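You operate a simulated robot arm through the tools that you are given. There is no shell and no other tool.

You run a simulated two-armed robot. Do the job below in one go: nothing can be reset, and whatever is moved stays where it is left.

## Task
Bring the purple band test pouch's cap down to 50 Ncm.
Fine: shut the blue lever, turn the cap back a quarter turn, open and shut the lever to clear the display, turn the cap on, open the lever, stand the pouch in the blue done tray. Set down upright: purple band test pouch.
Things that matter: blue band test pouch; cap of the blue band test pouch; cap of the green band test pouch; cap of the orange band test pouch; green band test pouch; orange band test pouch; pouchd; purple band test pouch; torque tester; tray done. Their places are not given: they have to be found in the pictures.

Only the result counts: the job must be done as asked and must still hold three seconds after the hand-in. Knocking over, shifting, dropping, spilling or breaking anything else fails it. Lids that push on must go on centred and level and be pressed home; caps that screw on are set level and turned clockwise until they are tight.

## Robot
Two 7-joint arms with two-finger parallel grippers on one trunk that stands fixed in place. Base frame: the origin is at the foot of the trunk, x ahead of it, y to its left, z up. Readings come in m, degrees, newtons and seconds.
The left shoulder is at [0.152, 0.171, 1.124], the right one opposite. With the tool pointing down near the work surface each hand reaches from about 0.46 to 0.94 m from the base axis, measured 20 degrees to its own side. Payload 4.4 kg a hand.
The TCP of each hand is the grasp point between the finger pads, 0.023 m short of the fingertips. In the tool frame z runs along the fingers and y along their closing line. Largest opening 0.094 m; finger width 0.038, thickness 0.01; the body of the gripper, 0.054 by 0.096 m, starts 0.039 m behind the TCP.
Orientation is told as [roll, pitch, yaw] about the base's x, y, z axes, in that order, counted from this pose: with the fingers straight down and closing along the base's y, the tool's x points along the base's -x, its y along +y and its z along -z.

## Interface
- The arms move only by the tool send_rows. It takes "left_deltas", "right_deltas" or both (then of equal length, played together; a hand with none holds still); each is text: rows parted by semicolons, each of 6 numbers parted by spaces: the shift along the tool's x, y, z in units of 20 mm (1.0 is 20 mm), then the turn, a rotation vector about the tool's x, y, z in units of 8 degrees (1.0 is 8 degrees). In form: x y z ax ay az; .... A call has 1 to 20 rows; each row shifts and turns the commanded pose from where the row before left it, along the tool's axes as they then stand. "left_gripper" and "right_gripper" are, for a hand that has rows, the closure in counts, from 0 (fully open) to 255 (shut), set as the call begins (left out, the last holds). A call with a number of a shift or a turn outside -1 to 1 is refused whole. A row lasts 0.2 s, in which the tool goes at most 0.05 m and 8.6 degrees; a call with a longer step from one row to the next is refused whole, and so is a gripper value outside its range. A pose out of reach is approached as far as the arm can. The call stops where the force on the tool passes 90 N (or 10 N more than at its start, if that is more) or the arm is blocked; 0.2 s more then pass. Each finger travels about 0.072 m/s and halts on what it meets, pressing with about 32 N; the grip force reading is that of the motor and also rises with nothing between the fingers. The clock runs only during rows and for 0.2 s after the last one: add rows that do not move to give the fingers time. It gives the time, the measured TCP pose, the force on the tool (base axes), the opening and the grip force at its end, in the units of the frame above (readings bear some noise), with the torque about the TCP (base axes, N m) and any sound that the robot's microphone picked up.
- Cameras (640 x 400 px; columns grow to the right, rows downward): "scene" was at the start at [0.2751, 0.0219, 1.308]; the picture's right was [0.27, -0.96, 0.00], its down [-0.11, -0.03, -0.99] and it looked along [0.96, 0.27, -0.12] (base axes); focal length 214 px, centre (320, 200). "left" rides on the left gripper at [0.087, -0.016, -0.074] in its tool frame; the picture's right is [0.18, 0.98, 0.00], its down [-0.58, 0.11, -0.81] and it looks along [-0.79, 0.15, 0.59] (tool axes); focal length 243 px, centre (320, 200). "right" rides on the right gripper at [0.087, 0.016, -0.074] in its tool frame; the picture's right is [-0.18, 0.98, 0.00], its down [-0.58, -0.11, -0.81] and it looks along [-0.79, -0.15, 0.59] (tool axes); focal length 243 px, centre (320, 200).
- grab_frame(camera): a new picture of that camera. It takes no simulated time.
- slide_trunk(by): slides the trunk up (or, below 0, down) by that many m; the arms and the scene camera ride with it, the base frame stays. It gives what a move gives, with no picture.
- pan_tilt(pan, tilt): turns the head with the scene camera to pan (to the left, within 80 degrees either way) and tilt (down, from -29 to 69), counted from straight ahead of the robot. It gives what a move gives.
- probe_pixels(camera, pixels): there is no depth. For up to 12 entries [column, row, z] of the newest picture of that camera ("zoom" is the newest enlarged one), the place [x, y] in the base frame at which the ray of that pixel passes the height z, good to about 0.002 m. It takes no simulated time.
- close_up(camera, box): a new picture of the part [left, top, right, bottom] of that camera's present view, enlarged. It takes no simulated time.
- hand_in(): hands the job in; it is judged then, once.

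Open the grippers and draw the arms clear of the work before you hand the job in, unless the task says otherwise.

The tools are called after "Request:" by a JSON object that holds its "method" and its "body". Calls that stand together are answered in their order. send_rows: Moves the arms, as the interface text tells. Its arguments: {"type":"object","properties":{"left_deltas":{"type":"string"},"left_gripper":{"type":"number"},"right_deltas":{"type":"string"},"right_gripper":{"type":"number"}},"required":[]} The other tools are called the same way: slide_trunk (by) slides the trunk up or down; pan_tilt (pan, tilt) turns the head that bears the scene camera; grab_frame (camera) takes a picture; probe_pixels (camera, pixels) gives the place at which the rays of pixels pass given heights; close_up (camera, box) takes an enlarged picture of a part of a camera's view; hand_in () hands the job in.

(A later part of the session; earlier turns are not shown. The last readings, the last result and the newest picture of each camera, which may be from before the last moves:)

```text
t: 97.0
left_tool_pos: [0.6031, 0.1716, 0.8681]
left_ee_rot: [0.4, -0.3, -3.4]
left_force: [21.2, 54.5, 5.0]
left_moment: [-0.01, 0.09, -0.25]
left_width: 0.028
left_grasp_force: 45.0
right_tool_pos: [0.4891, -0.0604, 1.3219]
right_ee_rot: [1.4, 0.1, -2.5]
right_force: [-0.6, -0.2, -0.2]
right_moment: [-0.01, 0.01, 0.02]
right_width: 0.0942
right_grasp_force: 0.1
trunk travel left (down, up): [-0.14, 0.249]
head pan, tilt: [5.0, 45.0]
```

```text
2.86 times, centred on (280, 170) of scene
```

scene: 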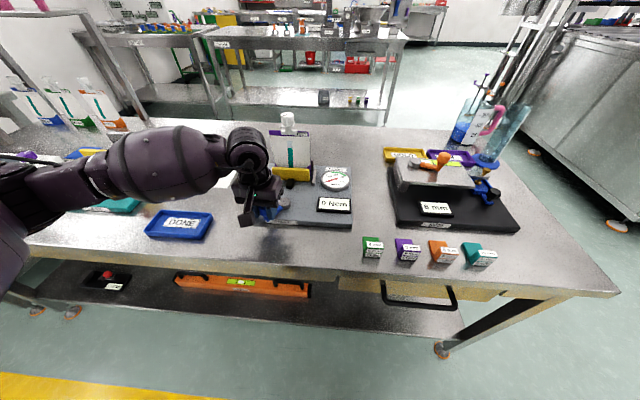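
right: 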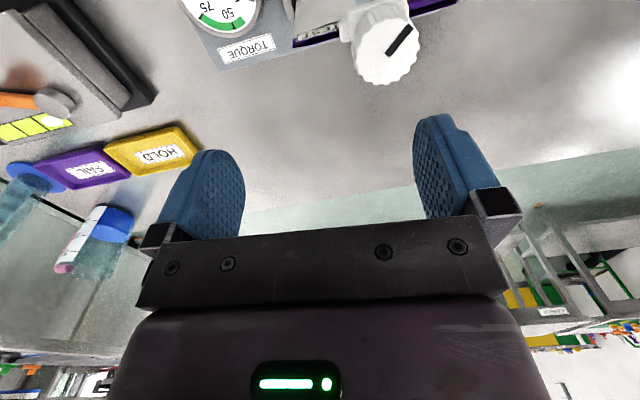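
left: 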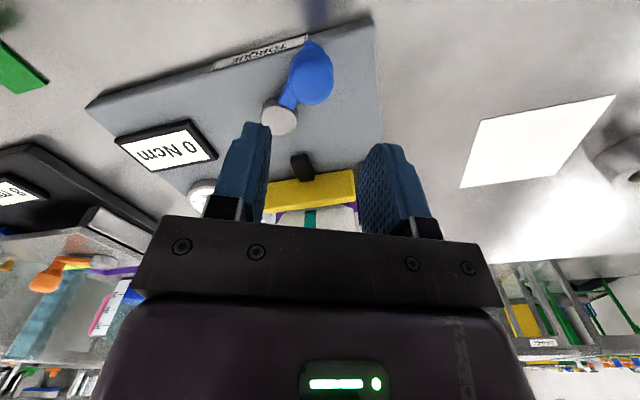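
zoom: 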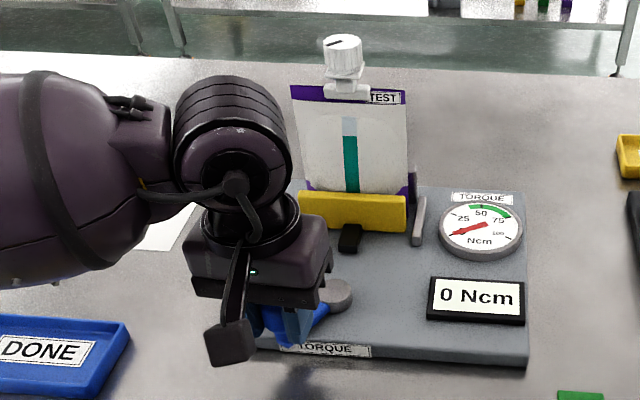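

It is a rigid stop with no further travel. I release the knob, rise and take the side view again with the lever at its stop.

Request:
{"method": "send_rows", "body": {"left_deltas": "0 0 0 0 0 0;0 0 0 0 0 0;0 0 0 0 0 0", "left_gripper": 119}}

Request:
{"method": "send_rows", "body": {"left_deltas": "0 0 -1 0 0 0;0 0 -1 0 0 0;0 0 -1 0 0 0;0 0 -1 0 0 0;0 0 -1 0 0 0;0 0 -1 0 0 0;0 0 -1 0 0 0;0 0 -1 0 0 0;0 0 -1 0 0 0;0 0 -1 0 0 0;0 0 -1 0 0 0;0 0 0 0 0 0"}}

Request:
{"method": "grab_frame", "body": {"camera": "left"}}

Request:
{"method": "close_up", "body": {"camera": "scene", "box": [220, 100, 340, 240]}}

```text
t: 97.8
left_tool_pos: [0.5995, 0.164, 0.868]
left_ee_rot: [-0.2, 0.0, -4.1]
left_force: [0.5, 0.7, -0.1]
left_moment: [0.01, -0.01, 0.02]
left_width: 0.0499
left_grasp_force: 0.1
right_tool_pos: [0.488, -0.0647, 1.321]
right_ee_rot: [1.5, 0.2, -2.5]
right_force: [-0.6, 1.2, 0.2]
right_moment: [-0.04, -0.01, 0.01]
right_width: 0.0939
right_grasp_force: 0.1
trunk travel left (down, up): [-0.14, 0.249]
head pan, tilt: [5.0, 45.0]
```

```text
t: 100.4
left_tool_pos: [0.6005, 0.1639, 1.0888]
left_ee_rot: [0.0, 0.0, -3.9]
left_force: [0.1, -0.2, 0.2]
left_moment: [0.0, 0.0, 0.01]
left_width: 0.0501
left_grasp_force: 0.1
right_tool_pos: [0.4888, -0.0647, 1.3212]
right_ee_rot: [1.5, 0.0, -2.5]
right_force: [-0.3, 0.3, -0.4]
right_moment: [0.0, 0.01, 0.0]
right_width: 0.094
right_grasp_force: 0.1
trunk travel left (down, up): [-0.14, 0.249]
head pan, tilt: [5.0, 45.0]
```

```text
taken
```

left: 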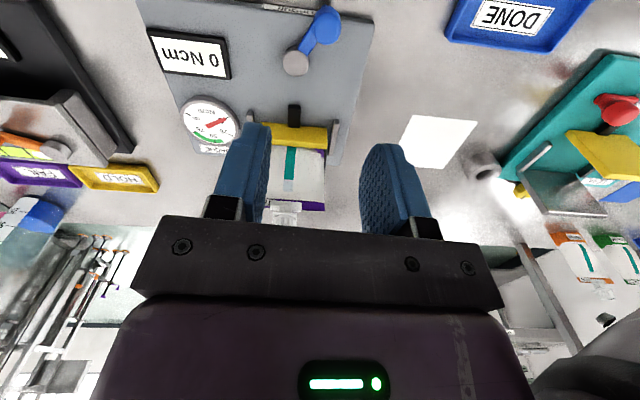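

```text
2.86 times, centred on (280, 170) of scene
```

zoom: 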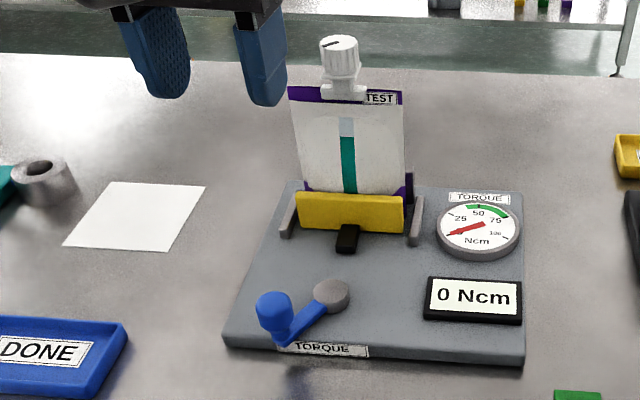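

I measure the released knob position against the pivot.

Request:
{"method": "probe_pixels", "body": {"camera": "left", "pixels": [[325, 22, 0.865], [297, 62, 0.835], [302, 126, 0.85]]}}

Request:
{"method": "probe_pixels", "body": {"camera": "scene", "pixels": [[263.5, 209, 0.86], [263.5, 208, 0.86], [284, 202.5, 0.835]]}}

Request:
{"method": "send_rows", "body": {"left_deltas": "0 -0.5 0 0 0 -0.9375;0 0 0 0 0 -0.9375;0 0 0 0 0 -0.9375;0 0 0 0 0 -0.9375;0 0 0 0 0 -0.9375;0 0 0 0 0 -0.9375;0 0 0 0 0 -0.9375;0 0 0 0 0 -0.9375;0 0 0 0 0 -0.9375;0 0 0 0 0 -0.9375;0 0 0 0 0 -0.9375;0 0 0 0 0 -0.9375;0 0 0 0 0 -0.49;0 0 0 0 0 0", "left_gripper": 0}}

```text
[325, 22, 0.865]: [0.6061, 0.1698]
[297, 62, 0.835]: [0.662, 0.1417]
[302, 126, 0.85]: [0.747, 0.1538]
```

```text
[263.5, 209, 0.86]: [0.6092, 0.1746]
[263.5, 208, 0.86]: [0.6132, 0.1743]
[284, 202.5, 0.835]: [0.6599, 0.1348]
```

```text
t: 103.4
left_tool_pos: [0.5985, 0.1544, 1.0888]
left_ee_rot: [0.0, 0.0, 89.9]
left_force: [0.7, 0.3, -0.6]
left_moment: [-0.01, 0.01, 0.0]
left_width: 0.0941
left_grasp_force: 0.0
right_tool_pos: [0.4891, -0.065, 1.3204]
right_ee_rot: [1.6, 0.2, -2.5]
right_force: [0.3, 0.9, -0.3]
right_moment: [0.04, 0.0, -0.01]
right_width: 0.0939
right_grasp_force: 0.0
trunk travel left (down, up): [-0.14, 0.249]
head pan, tilt: [5.0, 45.0]
```

Lever stays near 60°. I move to the −y side for a lower side view.

Request:
{"method": "send_rows", "body": {"left_deltas": "0.97 0 0 0 0 0;0.97 0 0 0 0 0;0.97 0 0 0 0 0;0.97 0 0 0 0 0;0.97 0 0 0 0 0;0.97 0 0 0 0 0;0.97 0 0 0 0 0;0.97 0 0 0 0 0;0.97 0 0 0 0 0;0 -1 0.44 0 0 0;0 -1 0.44 0 0 0;0 -1 0.44 0 0 0;0 -1 0.44 0 0 0;0 -1 0.44 0 0 0;0 -1 0.44 0 0 0;0 -1 0.44 0 0 0;0 -1 0.44 0 0 0;0 -1 0.44 0 0 0;0 -1 0.44 0 0 0"}}

Request:
{"method": "grab_frame", "body": {"camera": "left"}}

Request:
{"method": "close_up", "body": {"camera": "left", "box": [230, 20, 430, 210]}}

```text
t: 107.4
left_tool_pos: [0.7988, -0.0209, 0.9998]
left_ee_rot: [0.0, 0.0, 89.9]
left_force: [1.3, 0.2, 0.5]
left_moment: [0.01, 0.02, 0.01]
left_width: 0.0939
left_grasp_force: 0.0
right_tool_pos: [0.4873, -0.0647, 1.3207]
right_ee_rot: [1.6, 0.0, -2.5]
right_force: [0.1, -0.2, -0.2]
right_moment: [0.01, 0.02, 0.0]
right_width: 0.0941
right_grasp_force: 0.0
trunk travel left (down, up): [-0.14, 0.249]
head pan, tilt: [5.0, 45.0]
```

```text
taken
```

left: 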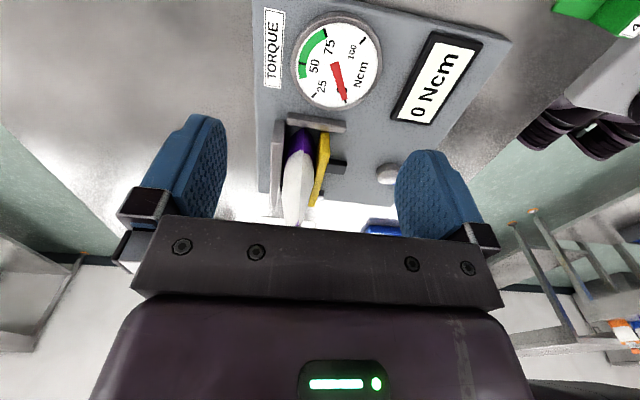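

```text
2.11 times, centred on (330, 115) of left
```

zoom: 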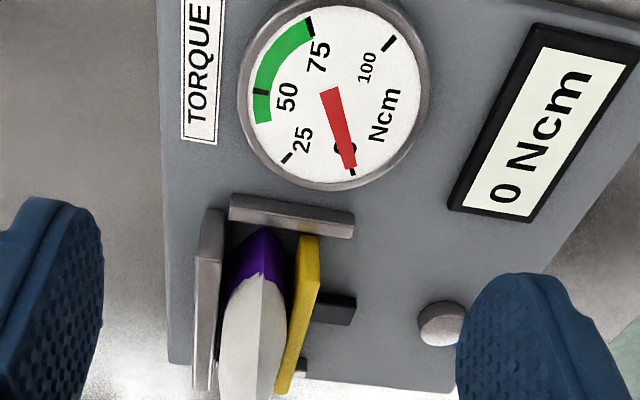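

The jaw and wall hold the pouch, but the lever slips back under twist because nothing locks it. Plan: press the jaw home with the right fingertips (reachable at y≈0.105) while the left turns the cap. First the left hand goes above the cap.

Request:
{"method": "send_rows", "body": {"left_deltas": "0 0 -1 0 0 0;0 0 -1 0 0 0;0 0 -1 0 0 0;0 0 -1 0 0 0;0 0 -1 0 0 0;0 0 -1 0 0 0;-0.9 0 0 0 0 0;-0.9 0 0 0 0 0;-0.9 0 0 0 0 0;-0.9 0 0 0 0 0;-0.9 0 0 0 0 0;-0.9 0 0 0 0 0;-0.9 0 0 0 0 0;-0.9 0 0 0 0 0;-0.9 0 0 0 0 0;0 0 0 0 0 0"}}

Request:
{"method": "send_rows", "body": {"left_deltas": "0 0 0.25 0 0 0.9375;0 0 0.25 0 0 0.9375;0 0 0.25 0 0 0.9375;0 0 0.25 0 0 0.9375;0 0 0.25 0 0 0.9375;0 0 0.25 0 0 0.9375;0 0 0 0 0 0.9375;0 0 0 0 0 0.9375;0 0 0 0 0 0.9375;0 0 0 0 0 0.9375;0 0 0 0 0 0.9375;0 0 0 0 0 0.9375;0 0 0 0 0 0"}}

Request:
{"method": "grab_frame", "body": {"camera": "left"}}

Request:
{"method": "close_up", "body": {"camera": "scene", "box": [220, 90, 360, 230]}}

```text
t: 110.8
left_tool_pos: [0.7991, 0.141, 1.1206]
left_ee_rot: [0.0, 0.0, 89.9]
left_force: [-0.1, 0.5, -0.5]
left_moment: [0.01, -0.03, -0.01]
left_width: 0.0939
left_grasp_force: 0.0
right_tool_pos: [0.489, -0.0654, 1.3225]
right_ee_rot: [1.6, 0.1, -2.5]
right_force: [-0.2, 0.5, 0.0]
right_moment: [0.02, 0.01, -0.03]
right_width: 0.0939
right_grasp_force: 0.1
trunk travel left (down, up): [-0.14, 0.249]
head pan, tilt: [5.0, 45.0]
```

```text
t: 113.6
left_tool_pos: [0.7984, 0.1421, 1.0898]
left_ee_rot: [0.1, 0.0, -0.1]
left_force: [0.2, 1.0, 0.2]
left_moment: [0.01, 0.01, 0.01]
left_width: 0.0939
left_grasp_force: 0.0
right_tool_pos: [0.4884, -0.0648, 1.3219]
right_ee_rot: [1.5, 0.2, -2.5]
right_force: [0.4, -0.2, -0.3]
right_moment: [-0.02, 0.01, -0.01]
right_width: 0.0944
right_grasp_force: 0.0
trunk travel left (down, up): [-0.14, 0.249]
head pan, tilt: [5.0, 45.0]
```

```text
taken
```

left: 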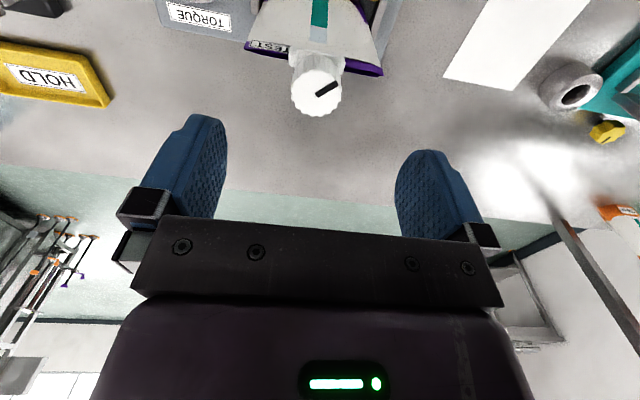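

```text
2.86 times, centred on (290, 160) of scene
```

zoom: 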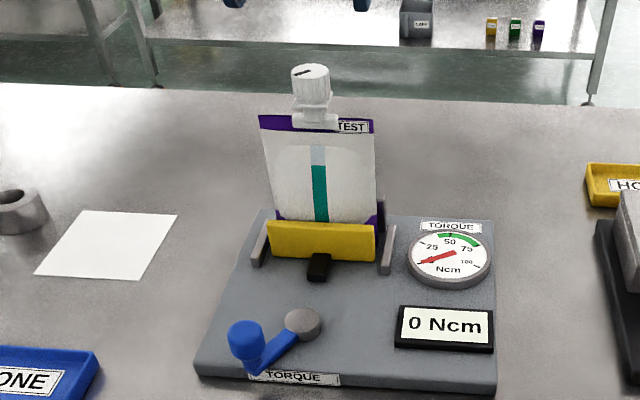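

Cap is centred under the left hand. Now I tilt the right hand 20° forward with closed fingers and bring it toward the jaw's front (target y≈0.105).

Request:
{"method": "send_rows", "body": {"right_deltas": "0 0 0 0.1 -0.85 -0.1;0 0 0 0.09 -0.85 -0.1;0 0 0 0 -0.8 -0.11;0 0 0 0 0 0", "right_gripper": 255}}

Request:
{"method": "send_rows", "body": {"right_deltas": "-0.15 0.425 1 0 0 0;-0.15 0.425 1 0 0 0;-0.15 0.425 1 0 0 0;-0.15 0.425 1 0 0 0;-0.15 0.425 1 0 0 0;-0.15 0.425 1 0 0 0;-0.15 0.425 1 0 0 0;-0.15 0.425 1 0 0 0;-0.15 0.425 1 0 0 0;-0.15 0.425 1 0 0 0;-0.15 0.425 1 0 0 0;-0.15 0.425 1 0 0 0;-0.15 0.425 1 0 0 0;-0.15 0.425 1 0 0 0;-0.15 0.425 1 0 0 0;-0.15 0.425 1 0 0 0;-0.15 0.425 1 0 0 0;-0.15 0.425 1 0 0 0;0 0 0 0 0 0"}}

Request:
{"method": "grab_frame", "body": {"camera": "right"}}

Request:
{"method": "grab_frame", "body": {"camera": "scene"}}

```text
t: 114.6
left_tool_pos: [0.7983, 0.141, 1.0898]
left_ee_rot: [0.0, -0.1, 0.0]
left_force: [-0.2, -1.3, 0.2]
left_moment: [0.0, 0.02, 0.01]
left_width: 0.0941
left_grasp_force: 0.0
right_tool_pos: [0.4873, -0.0661, 1.3215]
right_ee_rot: [-0.3, -20.0, -0.1]
right_force: [0.4, 0.1, 0.5]
right_moment: [-0.01, -0.01, -0.05]
right_width: 0.0002
right_grasp_force: 32.1
trunk travel left (down, up): [-0.14, 0.249]
head pan, tilt: [5.0, 45.0]
```

```text
t: 118.6
left_tool_pos: [0.798, 0.1407, 1.0902]
left_ee_rot: [0.1, -0.1, -0.1]
left_force: [-0.3, 0.0, 0.0]
left_moment: [0.02, 0.0, -0.01]
left_width: 0.0939
left_grasp_force: 0.2
right_tool_pos: [0.6617, 0.086, 0.9993]
right_ee_rot: [-0.4, -19.9, -0.1]
right_force: [-0.1, -0.2, 0.0]
right_moment: [0.01, -0.01, 0.0]
right_width: 0.0
right_grasp_force: 32.3
trunk travel left (down, up): [-0.14, 0.249]
head pan, tilt: [5.0, 45.0]
```

```text
taken
```

right: 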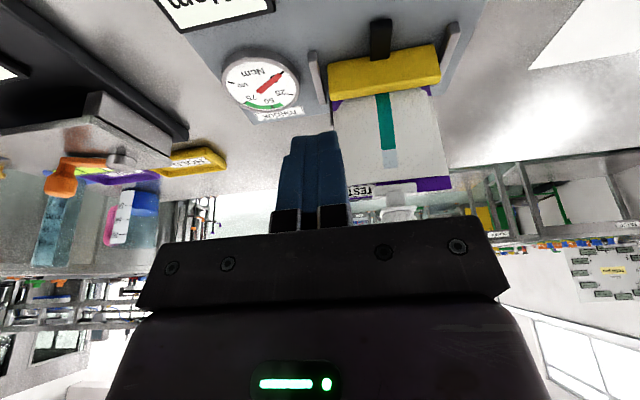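

```text
taken
```

scene: 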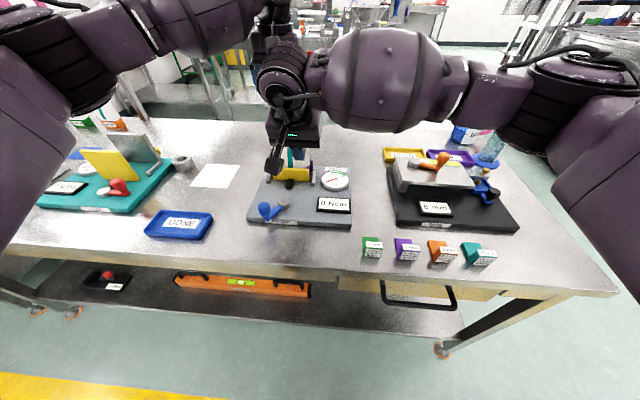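

The right hand is at (0.662, 0.086, 0.999). I measure the jaw's edges in its picture.

Request:
{"method": "close_up", "body": {"camera": "right", "box": [220, 0, 480, 220]}}

Request:
{"method": "probe_pixels", "body": {"camera": "right", "pixels": [[328, 67, 0.855], [437, 46, 0.855], [331, 98, 0.855], [440, 80, 0.855], [371, 58, 0.83], [392, 55, 0.83], [315, 55, 0.84]]}}

```text
1.82 times, centred on (350, 110) of right
```

zoom: 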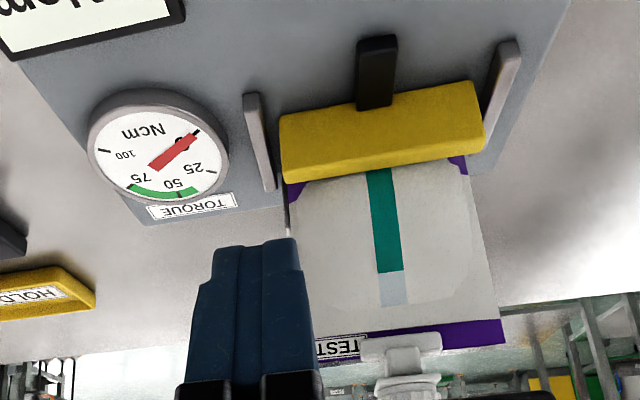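

```text
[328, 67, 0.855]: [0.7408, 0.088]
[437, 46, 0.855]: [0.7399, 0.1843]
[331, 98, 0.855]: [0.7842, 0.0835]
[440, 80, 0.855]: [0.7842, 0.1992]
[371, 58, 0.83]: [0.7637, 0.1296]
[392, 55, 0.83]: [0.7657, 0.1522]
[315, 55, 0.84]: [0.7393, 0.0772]
```

Jaw front face is about x 0.765, z 0.82–0.86, y 0.083–0.199. I bring the closed right fingertips in front of it at y≈0.108, z_TCP 0.855.

Request:
{"method": "send_rows", "body": {"right_deltas": "-0.093 0.183 0.913 0 0 0;-0.093 0.183 0.913 0 0 0;-0.093 0.183 0.913 0 0 0;-0.093 0.183 0.913 0 0 0;-0.093 0.183 0.913 0 0 0;-0.093 0.183 0.913 0 0 0;0 0 0 0 0 0"}}

Request:
{"method": "send_rows", "body": {"right_deltas": "0.13 0 0.75 0 0 0;0.13 0 0.75 0 0 0;0.13 0 0.75 0 0 0;0 0 0 0 0 0"}}

Request:
{"method": "grab_frame", "body": {"camera": "right"}}

Request:
{"method": "close_up", "body": {"camera": "scene", "box": [220, 90, 360, 240]}}

```text
t: 120.2
left_tool_pos: [0.7967, 0.1407, 1.0905]
left_ee_rot: [0.0, 0.0, 0.0]
left_force: [-0.1, 0.5, 0.0]
left_moment: [0.03, 0.02, 0.01]
left_width: 0.0937
left_grasp_force: 0.0
right_tool_pos: [0.7092, 0.1064, 0.9002]
right_ee_rot: [-0.3, -20.0, -0.1]
right_force: [-0.2, -0.6, -0.1]
right_moment: [0.0, 0.02, 0.01]
right_width: 0.0002
right_grasp_force: 32.4
trunk travel left (down, up): [-0.14, 0.249]
head pan, tilt: [5.0, 45.0]
```

```text
t: 121.2
left_tool_pos: [0.7985, 0.1418, 1.0912]
left_ee_rot: [0.0, -0.1, 0.0]
left_force: [-0.8, -0.3, 0.1]
left_moment: [0.0, 0.01, 0.0]
left_width: 0.0941
left_grasp_force: 0.0
right_tool_pos: [0.7183, 0.1049, 0.8558]
right_ee_rot: [-0.4, -20.0, -0.1]
right_force: [-0.6, -0.7, -0.8]
right_moment: [-0.01, -0.01, -0.01]
right_width: 0.0
right_grasp_force: 31.7
trunk travel left (down, up): [-0.14, 0.249]
head pan, tilt: [5.0, 45.0]
```

```text
taken
```

right: 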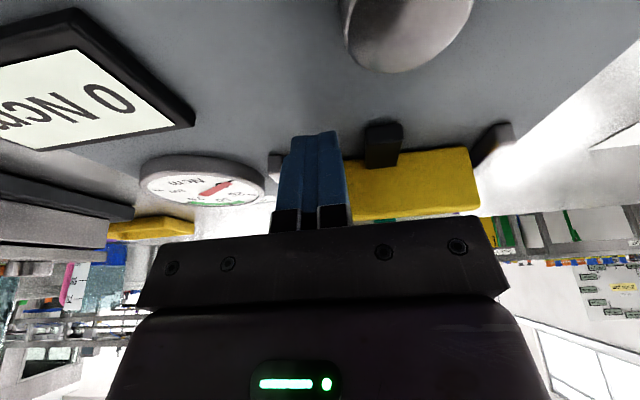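

```text
2.67 times, centred on (290, 165) of scene
```

zoom: 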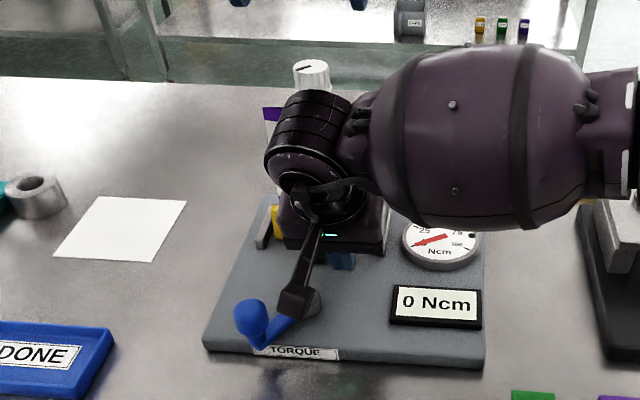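

The right fingertips are before the jaw. I advance toward +x until contact.

Request:
{"method": "send_rows", "body": {"right_deltas": "-0.38 0 0.137 0 0 0;-0.38 0 0.137 0 0 0;0 0 0 0 0 0"}}

Request:
{"method": "send_rows", "body": {"right_deltas": "-0.2 0 0.073 0 0 0;0 0 0 0 0 0"}}

```text
t: 122.0
left_tool_pos: [0.7987, 0.1413, 1.0896]
left_ee_rot: [0.0, 0.1, 0.1]
left_force: [-0.8, 0.0, 0.3]
left_moment: [0.02, 0.01, 0.0]
left_width: 0.0939
left_grasp_force: 0.0
right_tool_pos: [0.7335, 0.1068, 0.8561]
right_ee_rot: [-0.4, -20.0, -0.1]
right_force: [0.2, -0.1, 0.5]
right_moment: [0.05, 0.0, -0.02]
right_width: 0.0
right_grasp_force: 31.8
trunk travel left (down, up): [-0.14, 0.249]
head pan, tilt: [5.0, 45.0]
```

```text
t: 122.6
left_tool_pos: [0.7994, 0.1416, 1.0902]
left_ee_rot: [0.1, 0.1, 0.0]
left_force: [-0.6, -0.1, 0.3]
left_moment: [0.03, 0.01, 0.01]
left_width: 0.0938
left_grasp_force: 0.1
right_tool_pos: [0.7386, 0.1057, 0.8563]
right_ee_rot: [-0.3, -19.9, 0.0]
right_force: [0.2, -0.6, -0.6]
right_moment: [-0.02, 0.0, 0.03]
right_width: 0.0003
right_grasp_force: 31.8
trunk travel left (down, up): [-0.14, 0.249]
head pan, tilt: [5.0, 45.0]
```

No contact yet; I continue in 4 mm steps.

Request:
{"method": "send_rows", "body": {"right_deltas": "-0.19 0 0.068 0 0 0;0 0 0 0 0 0"}}

Request:
{"method": "send_rows", "body": {"right_deltas": "-0.19 0 0.068 0 0 0;0 0 0 0 0 0"}}

Request:
{"method": "grab_frame", "body": {"camera": "right"}}

```text
t: 123.2
left_tool_pos: [0.7975, 0.14, 1.0911]
left_ee_rot: [0.0, -0.1, 0.0]
left_force: [-0.6, 0.5, 0.4]
left_moment: [0.01, -0.02, -0.01]
left_width: 0.0942
left_grasp_force: 0.1
right_tool_pos: [0.7413, 0.1063, 0.8571]
right_ee_rot: [-0.4, -19.9, -0.1]
right_force: [-12.1, -3.5, 0.1]
right_moment: [-0.08, 0.19, -0.09]
right_width: 0.0
right_grasp_force: 31.8
trunk travel left (down, up): [-0.14, 0.249]
head pan, tilt: [5.0, 45.0]
```

```text
t: 123.8
left_tool_pos: [0.7955, 0.1396, 1.0936]
left_ee_rot: [0.1, -0.1, 0.0]
left_force: [0.0, 0.0, -0.2]
left_moment: [0.01, -0.03, 0.0]
left_width: 0.094
left_grasp_force: 0.1
right_tool_pos: [0.7433, 0.1061, 0.857]
right_ee_rot: [-0.5, -19.7, 0.0]
right_force: [-46.2, -13.8, -0.4]
right_moment: [-0.61, 0.74, -0.38]
right_width: 0.0001
right_grasp_force: 32.3
trunk travel left (down, up): [-0.14, 0.249]
head pan, tilt: [5.0, 45.0]
```

```text
taken
```

right: 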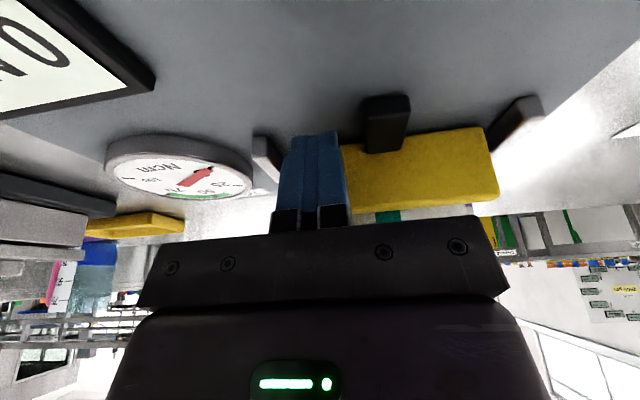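

The jaw is pressed with 46 N and does not yield. The left hand now descends and grips the cap.

Request:
{"method": "send_rows", "body": {"left_deltas": "0 0 0.8 0 0 0;0 0 0.8 0 0 0;0 0 0.8 0 0 0;0 0 0.8 0 0 0;0 0 0.8 0 0 0;0 0 0 0 0 0"}}

Request:
{"method": "grab_frame", "body": {"camera": "left"}}

Request:
{"method": "send_rows", "body": {"left_deltas": "0 0 0 0 0 0;0 0 0 0 0 0;0 0 0 0 0 0;0 0 0 0 0 0;0 0 0 0 0 0", "left_gripper": 255}}

Request:
{"method": "grab_frame", "body": {"camera": "left"}}

Request:
{"method": "close_up", "body": {"camera": "scene", "box": [220, 60, 360, 240]}}

```text
t: 125.2
left_tool_pos: [0.7962, 0.1416, 1.0133]
left_ee_rot: [0.0, -0.2, 0.0]
left_force: [0.2, -0.5, -0.6]
left_moment: [0.02, 0.03, -0.03]
left_width: 0.094
left_grasp_force: 0.0
right_tool_pos: [0.7425, 0.1064, 0.8553]
right_ee_rot: [-0.3, -19.6, 0.0]
right_force: [-52.6, -12.9, -10.8]
right_moment: [-0.5, 1.06, -0.33]
right_width: 0.0
right_grasp_force: 31.9
trunk travel left (down, up): [-0.14, 0.249]
head pan, tilt: [5.0, 45.0]
```

```text
taken
```

left: 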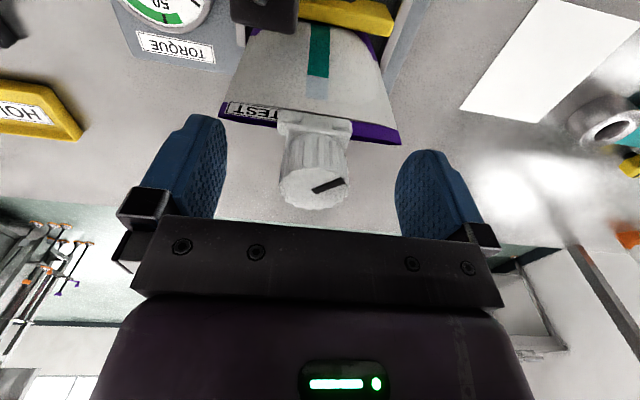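

```text
t: 126.4
left_tool_pos: [0.7958, 0.1415, 1.0118]
left_ee_rot: [0.1, -0.3, 0.0]
left_force: [0.0, 0.2, 0.4]
left_moment: [-0.12, -0.06, 0.01]
left_width: 0.0321
left_grasp_force: 31.9
right_tool_pos: [0.7422, 0.1059, 0.8567]
right_ee_rot: [-0.2, -19.6, 0.0]
right_force: [-53.5, -12.4, -10.8]
right_moment: [-0.28, 1.12, -0.34]
right_width: 0.0
right_grasp_force: 32.3
trunk travel left (down, up): [-0.14, 0.249]
head pan, tilt: [5.0, 45.0]
```

```text
taken
```

left: 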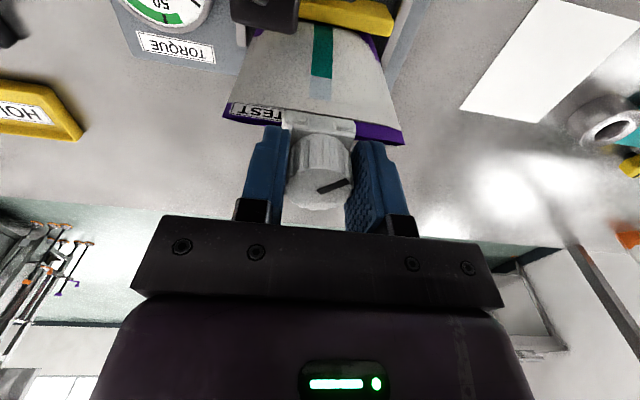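

```text
2.22 times, centred on (290, 150) of scene
```

zoom: 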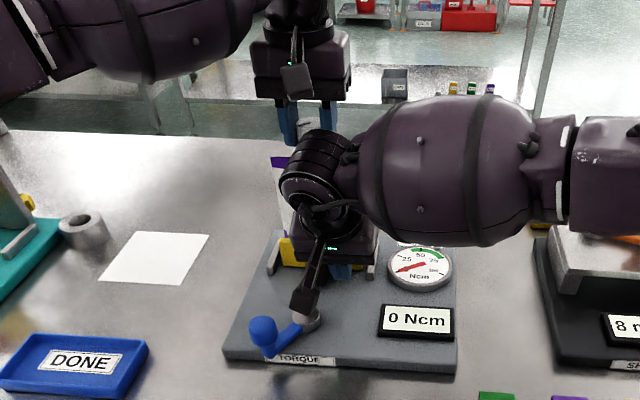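

Gripped again (width 0.032), arms clear of one another. I turn the cap back 16° in small rows and check display, forces and pouch.

Request:
{"method": "send_rows", "body": {"left_deltas": "0 0 0 0 0 -0.4;0 0 0 0 0 -0.4;0 0 0 0 0 -0.4;0 0 0 0 0 -0.4;0 0 0 0 0 -0.4"}}

Request:
{"method": "grab_frame", "body": {"camera": "left"}}

Request:
{"method": "close_up", "body": {"camera": "scene", "box": [220, 60, 360, 240]}}

```text
t: 127.6
left_tool_pos: [0.7962, 0.1402, 1.0131]
left_ee_rot: [-0.1, -0.2, 16.0]
left_force: [-1.1, 0.2, 0.9]
left_moment: [-0.05, 0.02, -1.29]
left_width: 0.0379
left_grasp_force: 31.9
right_tool_pos: [0.7422, 0.1046, 0.8571]
right_ee_rot: [-0.3, -19.6, 0.0]
right_force: [-53.6, -12.1, -11.7]
right_moment: [-0.33, 1.09, -0.36]
right_width: 0.0001
right_grasp_force: 32.3
trunk travel left (down, up): [-0.14, 0.249]
head pan, tilt: [5.0, 45.0]
```

```text
taken
```

left: 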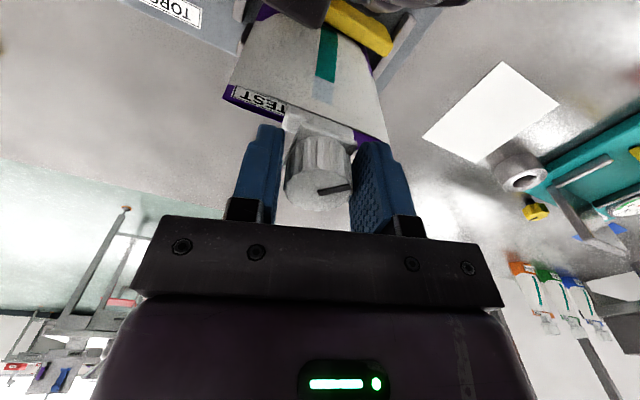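

```text
2.22 times, centred on (290, 150) of scene
```

zoom: 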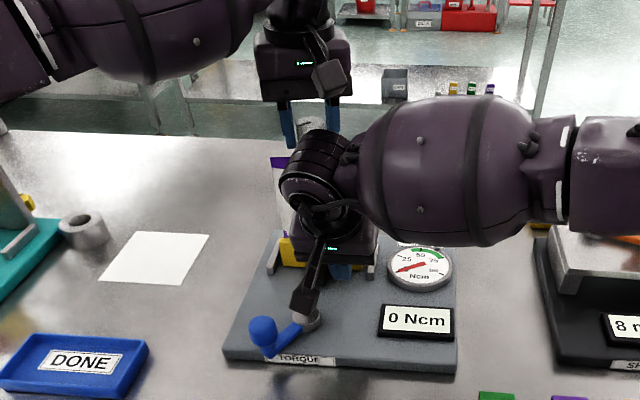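

The pouch now holds: torque is −1.29 N m, and the grip width rose to 0.038, so the cap is close to breaking loose or the ribs ride in the fingers. I continue another 10° and check.

Request:
{"method": "send_rows", "body": {"left_deltas": "0 0 0 0 0 -0.4;0 0 0 0 0 -0.4;0 0 0 0 0 -0.4"}}

Request:
{"method": "grab_frame", "body": {"camera": "left"}}

Request:
{"method": "close_up", "body": {"camera": "left", "box": [240, 60, 420, 240]}}

```text
t: 128.4
left_tool_pos: [0.7961, 0.1407, 1.0121]
left_ee_rot: [0.0, -0.2, 25.6]
left_force: [-0.3, -3.6, -0.7]
left_moment: [-0.23, -0.01, -1.1]
left_width: 0.041
left_grasp_force: 31.9
right_tool_pos: [0.7423, 0.1063, 0.8566]
right_ee_rot: [-0.3, -19.6, 0.0]
right_force: [-52.7, -10.7, -11.4]
right_moment: [-0.37, 1.12, -0.29]
right_width: 0.0002
right_grasp_force: 32.2
trunk travel left (down, up): [-0.14, 0.249]
head pan, tilt: [5.0, 45.0]
```

```text
taken
```

left: 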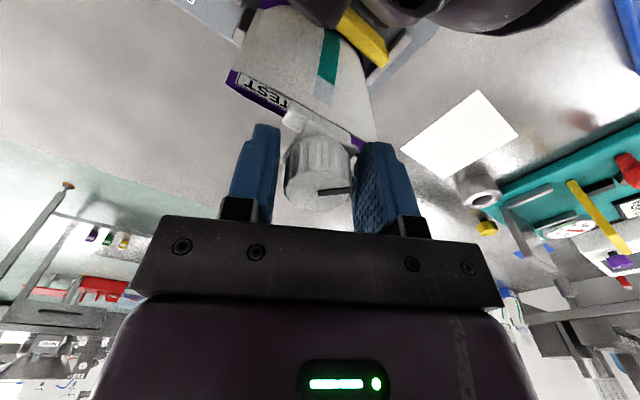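

```text
2.22 times, centred on (330, 150) of left
```

zoom: 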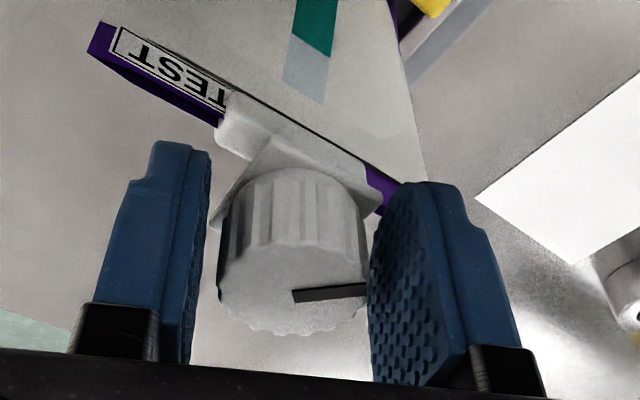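

The close-up shows why: the fingertips grip the square flange under the cap, not the cap itself (the gap to the cap at zoom (365,290) is visible). I turn back to yaw 0, open, and regrip about 9 mm higher.

Request:
{"method": "send_rows", "body": {"left_deltas": "0 0 0 0 0 0.8;0 0 0 0 0 0.8;0 0 0 0 0 0.8;0 0 0 0 0 0.8;0 0 0 0 0 0"}}

Request:
{"method": "send_rows", "body": {"left_deltas": "0 0 0 0 0 0;0 0 0 0 0 0;0 0 -0.5 0 0 0;0 0 0 0 0 0", "left_gripper": 110}}

Request:
{"method": "close_up", "body": {"camera": "left", "box": [240, 60, 420, 240]}}

```text
t: 129.6
left_tool_pos: [0.796, 0.1411, 1.0124]
left_ee_rot: [0.1, -0.1, -0.1]
left_force: [-0.3, -0.3, -0.9]
left_moment: [-0.01, 0.01, 0.0]
left_width: 0.0322
left_grasp_force: 31.8
right_tool_pos: [0.742, 0.1064, 0.8563]
right_ee_rot: [-0.3, -19.6, 0.0]
right_force: [-53.1, -12.7, -9.7]
right_moment: [-0.22, 1.05, -0.33]
right_width: 0.0001
right_grasp_force: 32.0
trunk travel left (down, up): [-0.14, 0.249]
head pan, tilt: [5.0, 45.0]
```

```text
t: 130.6
left_tool_pos: [0.7959, 0.1406, 1.0234]
left_ee_rot: [0.0, -0.2, 0.0]
left_force: [0.2, 0.2, -0.1]
left_moment: [-0.01, -0.04, 0.0]
left_width: 0.0536
left_grasp_force: 0.1
right_tool_pos: [0.7422, 0.106, 0.857]
right_ee_rot: [-0.4, -19.6, 0.0]
right_force: [-51.8, -11.9, -11.4]
right_moment: [-0.22, 1.06, -0.31]
right_width: 0.0
right_grasp_force: 31.9
trunk travel left (down, up): [-0.14, 0.249]
head pan, tilt: [5.0, 45.0]
```

```text
2.22 times, centred on (330, 150) of left
```

zoom: 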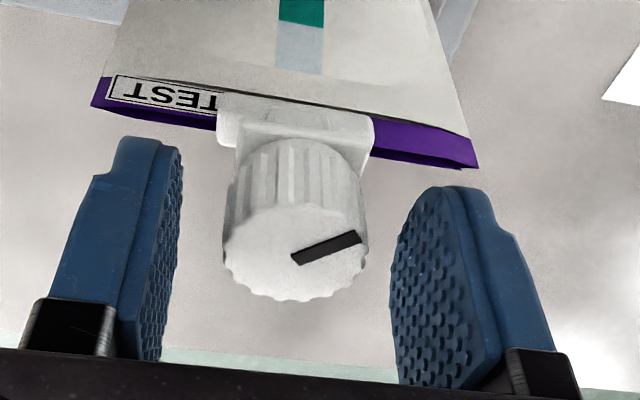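

Now at z 1.023 with tips above the flange. I close on the cap and check the width.

Request:
{"method": "send_rows", "body": {"left_deltas": "0 0 0 0 0 0;0 0 0 0 0 0;0 0 0 0 0 0", "left_gripper": 255}}

Request:
{"method": "close_up", "body": {"camera": "left", "box": [240, 60, 420, 240]}}

```text
t: 131.4
left_tool_pos: [0.7959, 0.1412, 1.0214]
left_ee_rot: [0.1, -0.3, 0.0]
left_force: [0.3, 1.0, 0.6]
left_moment: [0.01, 0.01, -0.01]
left_width: 0.0319
left_grasp_force: 32.3
right_tool_pos: [0.7419, 0.105, 0.8574]
right_ee_rot: [-0.3, -19.6, 0.1]
right_force: [-52.2, -10.8, -11.7]
right_moment: [-0.2, 1.09, -0.29]
right_width: 0.0
right_grasp_force: 31.8
trunk travel left (down, up): [-0.14, 0.249]
head pan, tilt: [5.0, 45.0]
```

```text
2.22 times, centred on (330, 150) of left
```

zoom: 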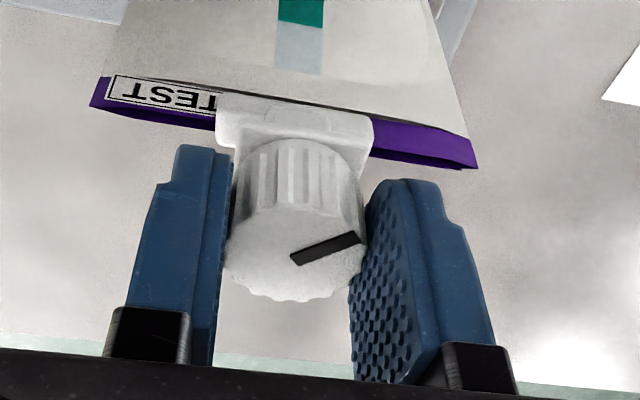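

Width 0.032 on the cap itself. I turn 9.6° back and check width, torque and mark.

Request:
{"method": "send_rows", "body": {"left_deltas": "0 0 0 0 0 -0.4;0 0 0 0 0 -0.4;0 0 0 0 0 -0.4"}}

Request:
{"method": "close_up", "body": {"camera": "left", "box": [240, 60, 420, 240]}}

```text
t: 132.2
left_tool_pos: [0.7956, 0.1411, 1.0233]
left_ee_rot: [0.0, -0.2, 9.6]
left_force: [-0.8, -1.4, 2.0]
left_moment: [-0.11, 0.08, -0.03]
left_width: 0.0317
left_grasp_force: 31.9
right_tool_pos: [0.7427, 0.1065, 0.8565]
right_ee_rot: [-0.2, -19.6, 0.0]
right_force: [-51.1, -9.9, -12.4]
right_moment: [-0.28, 1.04, -0.25]
right_width: 0.0003
right_grasp_force: 32.4
trunk travel left (down, up): [-0.14, 0.249]
head pan, tilt: [5.0, 45.0]
```

```text
2.22 times, centred on (330, 150) of left
```

zoom: 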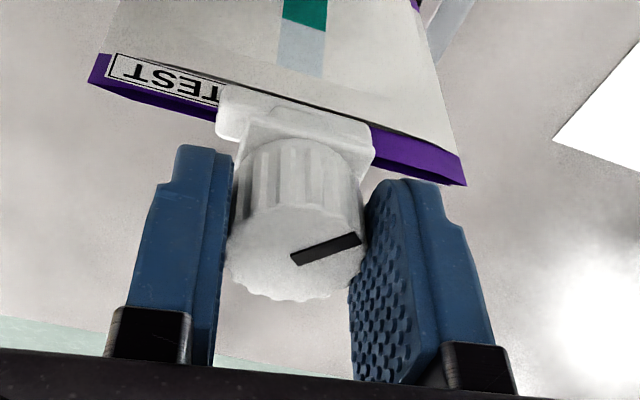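

The cap now turns with the fingers and the pouch stays put; torque dropped to near zero. I complete the quarter turn to yaw 90°.

Request:
{"method": "send_rows", "body": {"left_deltas": "0 0 -0.003 0 0 -0.8;0 0 -0.003 0 0 -0.8;0 0 -0.003 0 0 -0.8;0 0 -0.003 0 0 -0.8;0 0 -0.003 0 0 -0.8"}}

Request:
{"method": "send_rows", "body": {"left_deltas": "0 0 -0.003 0 0 -0.8;0 0 -0.003 0 0 -0.8;0 0 -0.003 0 0 -0.8;0 0 -0.003 0 0 -0.8;0 0 -0.003 0 0 -0.8;0 0 0 0 0 -0.8;0 0 0 0 0 -0.8;0 0 0 0 0 -0.45;0 0 0 0 0 0"}}

Request:
{"method": "grab_frame", "body": {"camera": "left"}}

Request:
{"method": "close_up", "body": {"camera": "scene", "box": [220, 60, 360, 240]}}

```text
t: 133.4
left_tool_pos: [0.7961, 0.1409, 1.0222]
left_ee_rot: [0.0, -0.2, 41.7]
left_force: [2.3, -2.4, 1.6]
left_moment: [-0.17, -0.19, 0.01]
left_width: 0.0315
left_grasp_force: 31.8
right_tool_pos: [0.7422, 0.1058, 0.8566]
right_ee_rot: [-0.3, -19.7, 0.0]
right_force: [-52.0, -11.2, -11.2]
right_moment: [-0.03, 1.06, -0.25]
right_width: 0.0
right_grasp_force: 32.4
trunk travel left (down, up): [-0.14, 0.249]
head pan, tilt: [5.0, 45.0]
```

```text
t: 135.4
left_tool_pos: [0.7968, 0.1413, 1.0234]
left_ee_rot: [-0.2, -0.1, 90.0]
left_force: [3.7, -0.9, 0.0]
left_moment: [-0.13, -0.57, -0.01]
left_width: 0.0316
left_grasp_force: 31.9
right_tool_pos: [0.742, 0.1064, 0.8572]
right_ee_rot: [-0.2, -19.6, 0.0]
right_force: [-54.6, -11.7, -8.5]
right_moment: [-0.12, 1.05, -0.31]
right_width: 0.0
right_grasp_force: 32.5
trunk travel left (down, up): [-0.14, 0.249]
head pan, tilt: [5.0, 45.0]
```

```text
taken
```

left: 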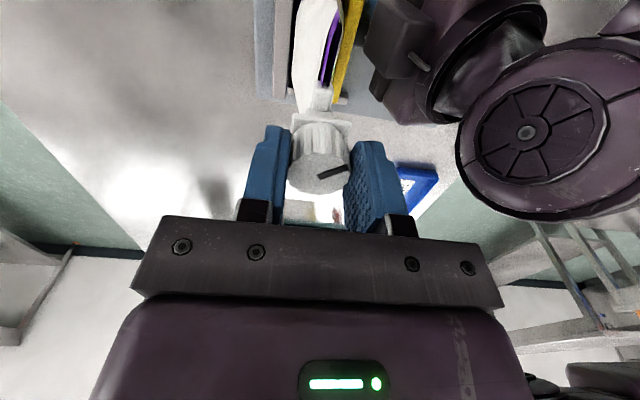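

```text
2.22 times, centred on (290, 150) of scene
```

zoom: 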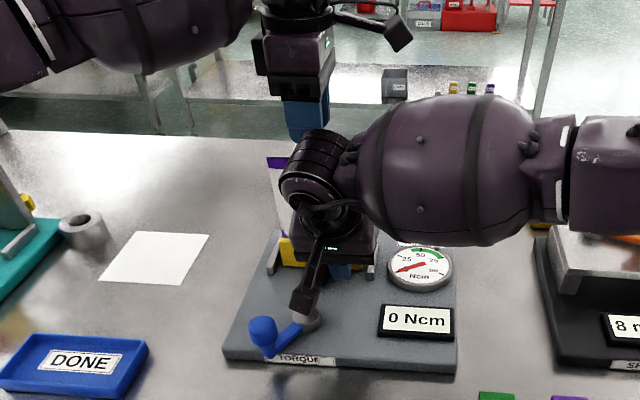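

The quarter turn back is done (yaw 90°, torque ≈ 0). I release the cap, lift the left hand, then withdraw the right hand from the jaw.

Request:
{"method": "send_rows", "body": {"left_deltas": "0 0 0 0 0 0;0 0 0 0 0 0;0 0 0 0 0 0;0 0 -0.8 0 0 0;0 0 -0.8 0 0 0;0 0 -0.8 0 0 0;0 0 -0.8 0 0 0;0 0 0 0 0 0", "left_gripper": 60}}

Request:
{"method": "send_rows", "body": {"right_deltas": "0.47 0 -0.17 0 0 0;0.47 0 -0.17 0 0 0;0.47 0 -0.17 0 0 0;0.3 -0.3 -0.8 0 0 0;0.3 -0.5 -0.8 0 0 0;0.3 -0.8 -0.8 0 0 0;0.3 -0.9 -0.8 0 0 0;0.3 -0.9 -0.8 0 0 0;0.3 -0.9 -0.8 0 0 0;0.3 -0.9 -0.8 0 0 0;0.3 -0.9 -0.8 0 0 0;0.3 -0.9 -0.8 0 0 0;0.3 -0.9 -0.8 0 0 0;0 0 0 0 0 0"}}

Request:
{"method": "grab_frame", "body": {"camera": "left"}}

Request:
{"method": "grab_frame", "body": {"camera": "scene"}}

```text
t: 137.2
left_tool_pos: [0.7954, 0.1402, 1.0872]
left_ee_rot: [-0.2, -0.1, 89.9]
left_force: [-0.2, 0.4, 0.6]
left_moment: [-0.01, 0.03, 0.01]
left_width: 0.0719
left_grasp_force: 0.0
right_tool_pos: [0.7419, 0.1059, 0.8569]
right_ee_rot: [-0.3, -19.6, 0.0]
right_force: [-52.0, -10.2, -10.8]
right_moment: [-0.23, 1.03, -0.24]
right_width: 0.0
right_grasp_force: 31.8
trunk travel left (down, up): [-0.14, 0.249]
head pan, tilt: [5.0, 45.0]
```

```text
t: 140.2
left_tool_pos: [0.799, 0.1412, 1.0842]
left_ee_rot: [0.0, -0.1, 90.1]
left_force: [0.2, 0.2, 0.3]
left_moment: [0.01, 0.02, -0.03]
left_width: 0.0717
left_grasp_force: 0.1
right_tool_pos: [0.6061, -0.0518, 0.9873]
right_ee_rot: [-0.4, -19.8, -0.1]
right_force: [-0.4, 0.9, -0.5]
right_moment: [-0.01, 0.01, 0.0]
right_width: 0.0
right_grasp_force: 31.5
trunk travel left (down, up): [-0.14, 0.249]
head pan, tilt: [5.0, 45.0]
```

```text
taken
```

left: 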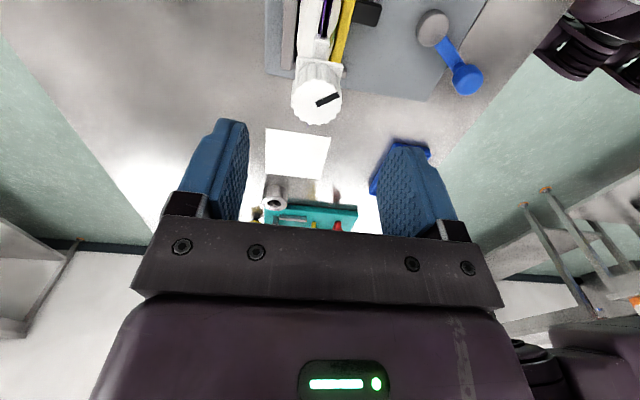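

```text
taken
```

scene: 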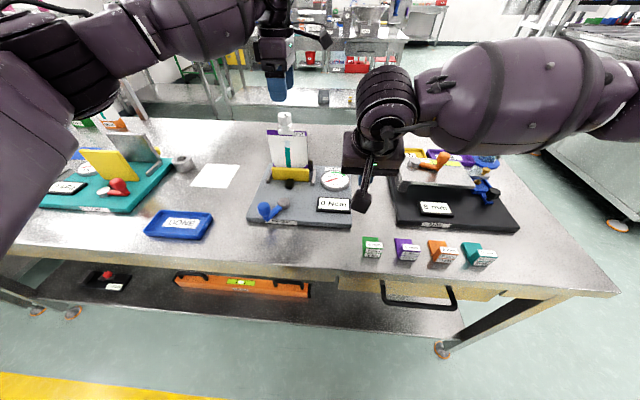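

Mark moved about a quarter turn. Now the left hand goes back over the knob at (0.605, 0.172), turning to yaw −4°.

Request:
{"method": "send_rows", "body": {"left_deltas": "-0.155 0.965 0 0 0 0;-0.155 0.965 0 0 0 0;-0.155 0.965 0 0 0 0;-0.155 0.965 0 0 0 0;-0.155 0.965 0 0 0 0;-0.155 0.965 0 0 0 0;-0.155 0.965 0 0 0 0;-0.155 0.965 0 0 0 0;-0.155 0.965 0 0 0 0;-0.155 0.965 0 0 0 0;0 0 0 0 0 0", "left_gripper": 119}}

Request:
{"method": "send_rows", "body": {"left_deltas": "0 0 0 0 0 0.98;0 0 0 0 0 0.98;0 0 0 0 0 0.98;0 0 0 0 0 0.98;0 0 0 0 0 0.98;0 0 0 0 0 0.98;0 0 0 0 0 0.98;0 0 0 0 0 0.98;0 0 0 0 0 0.98;0 0 0 0 0 0.98;0 0 0 0 0 0.98;0 0 0 0 0 0.98;0 0 0.9 0 0 0;0 0 0.9 0 0 0;0 0 0.9 0 0 0;0 0 0.9 0 0 0;0 0 0.9 0 0 0;0 0 0.9 0 0 0;0 0 0.9 0 0 0;0 0 0 0 0 0"}}

Request:
{"method": "grab_frame", "body": {"camera": "left"}}

```text
t: 142.6
left_tool_pos: [0.6064, 0.1725, 1.0849]
left_ee_rot: [0.0, 0.0, 90.1]
left_force: [0.2, 0.9, 0.0]
left_moment: [-0.01, 0.01, 0.03]
left_width: 0.0502
left_grasp_force: 0.0
right_tool_pos: [0.6055, -0.0502, 0.9878]
right_ee_rot: [-0.4, -19.9, -0.1]
right_force: [0.7, 0.5, -0.1]
right_moment: [-0.02, 0.0, 0.03]
right_width: 0.0
right_grasp_force: 32.0
trunk travel left (down, up): [-0.14, 0.249]
head pan, tilt: [5.0, 45.0]
```

```text
t: 146.8
left_tool_pos: [0.6048, 0.1725, 0.9594]
left_ee_rot: [-0.1, -0.1, -4.1]
left_force: [-0.1, 0.2, -0.8]
left_moment: [-0.03, -0.02, -0.01]
left_width: 0.0501
left_grasp_force: 0.0
right_tool_pos: [0.6061, -0.0513, 0.9859]
right_ee_rot: [-0.3, -20.0, -0.1]
right_force: [0.1, -0.5, 0.0]
right_moment: [0.02, 0.0, 0.0]
right_width: 0.0
right_grasp_force: 32.0
trunk travel left (down, up): [-0.14, 0.249]
head pan, tilt: [5.0, 45.0]
```

```text
taken
```

left: 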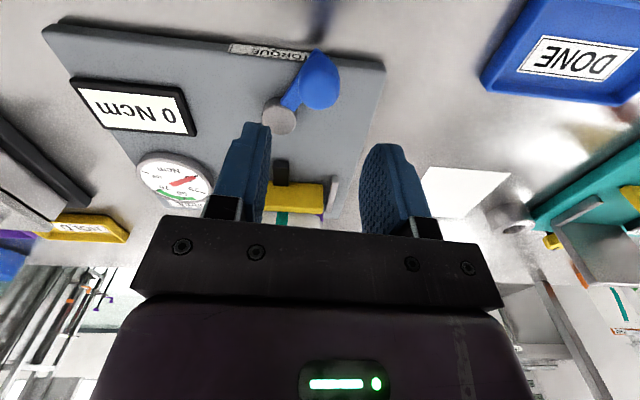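

The knob is centred at (320,80). I lower and grip it.

Request:
{"method": "send_rows", "body": {"left_deltas": "0 0 0.91 0 0 0;0 0 0.91 0 0 0;0 0 0.91 0 0 0;0 0 0.91 0 0 0;0 0 0.91 0 0 0;0 0 0 0 0 0"}}

Request:
{"method": "send_rows", "body": {"left_deltas": "0 0 0 0 0 0;0 0 0 0 0 0;0 0 0 0 0 0", "left_gripper": 255}}

```text
t: 148.2
left_tool_pos: [0.6041, 0.1735, 0.8682]
left_ee_rot: [0.0, 0.1, -4.1]
left_force: [0.3, 0.3, 0.1]
left_moment: [-0.03, 0.0, -0.01]
left_width: 0.0503
left_grasp_force: 0.0
right_tool_pos: [0.6057, -0.0511, 0.9874]
right_ee_rot: [-0.4, -20.0, -0.1]
right_force: [-0.4, 1.2, 0.0]
right_moment: [-0.02, -0.03, 0.0]
right_width: 0.0002
right_grasp_force: 32.1
trunk travel left (down, up): [-0.14, 0.249]
head pan, tilt: [5.0, 45.0]
```

```text
t: 149.0
left_tool_pos: [0.6048, 0.1727, 0.8676]
left_ee_rot: [0.0, 0.0, -4.1]
left_force: [0.3, -0.2, -2.0]
left_moment: [-0.09, -0.31, -0.03]
left_width: 0.0282
left_grasp_force: 44.7
right_tool_pos: [0.6057, -0.0514, 0.9875]
right_ee_rot: [-0.4, -19.9, -0.2]
right_force: [-0.1, -0.1, -0.1]
right_moment: [-0.02, -0.03, 0.02]
right_width: 0.0
right_grasp_force: 32.2
trunk travel left (down, up): [-0.14, 0.249]
head pan, tilt: [5.0, 45.0]
```

Gripped. I swing the lever open along the arc.

Request:
{"method": "send_rows", "body": {"left_deltas": "-0.235 0.392 0 0 0 0.625;-0.256 0.379 0 0 0 0.625;-0.275 0.365 0 0 0 0.625;-0.294 0.350 0 0 0 0.625"}}

Request:
{"method": "send_rows", "body": {"left_deltas": "-0.312 0.334 0 0 0 0.625;-0.329 0.317 0 0 0 0.625;-0.345 0.300 0 0 0 0.625;-0.27 0.21 0 0 0 0.5;0 0 0 0 0 0"}}

Request:
{"method": "close_up", "body": {"camera": "scene", "box": [220, 90, 360, 240]}}

```text
t: 150.0
left_tool_pos: [0.6315, 0.1975, 0.8674]
left_ee_rot: [0.0, 0.0, -24.2]
left_force: [-9.1, -6.6, -7.1]
left_moment: [-0.45, 0.64, -0.75]
left_width: 0.0293
left_grasp_force: 45.3
right_tool_pos: [0.6045, -0.0509, 0.9877]
right_ee_rot: [-0.4, -20.0, -0.1]
right_force: [0.7, 0.9, 0.3]
right_moment: [-0.02, 0.01, 0.01]
right_width: 0.0001
right_grasp_force: 32.1
trunk travel left (down, up): [-0.14, 0.249]
head pan, tilt: [5.0, 45.0]
```

```text
t: 151.2
left_tool_pos: [0.6651, 0.2033, 0.8678]
left_ee_rot: [0.1, 0.0, -43.1]
left_force: [-5.6, 0.1, -5.8]
left_moment: [-0.13, 0.6, -0.3]
left_width: 0.0296
left_grasp_force: 45.0
right_tool_pos: [0.6057, -0.0506, 0.9865]
right_ee_rot: [-0.4, -20.0, -0.1]
right_force: [0.0, 0.5, 0.3]
right_moment: [0.01, 0.0, 0.02]
right_width: 0.0
right_grasp_force: 32.0
trunk travel left (down, up): [-0.14, 0.249]
head pan, tilt: [5.0, 45.0]
```

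```text
2.67 times, centred on (290, 165) of scene
```

zoom: 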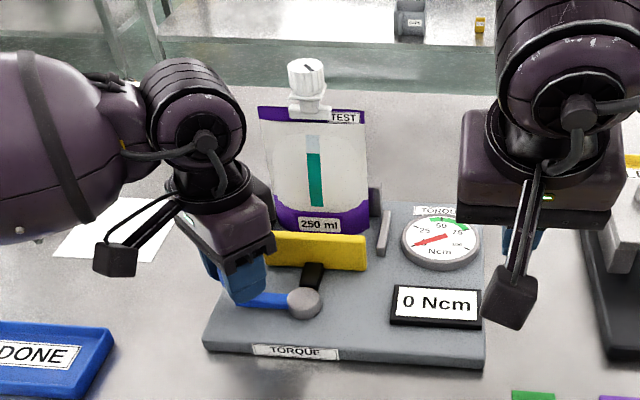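

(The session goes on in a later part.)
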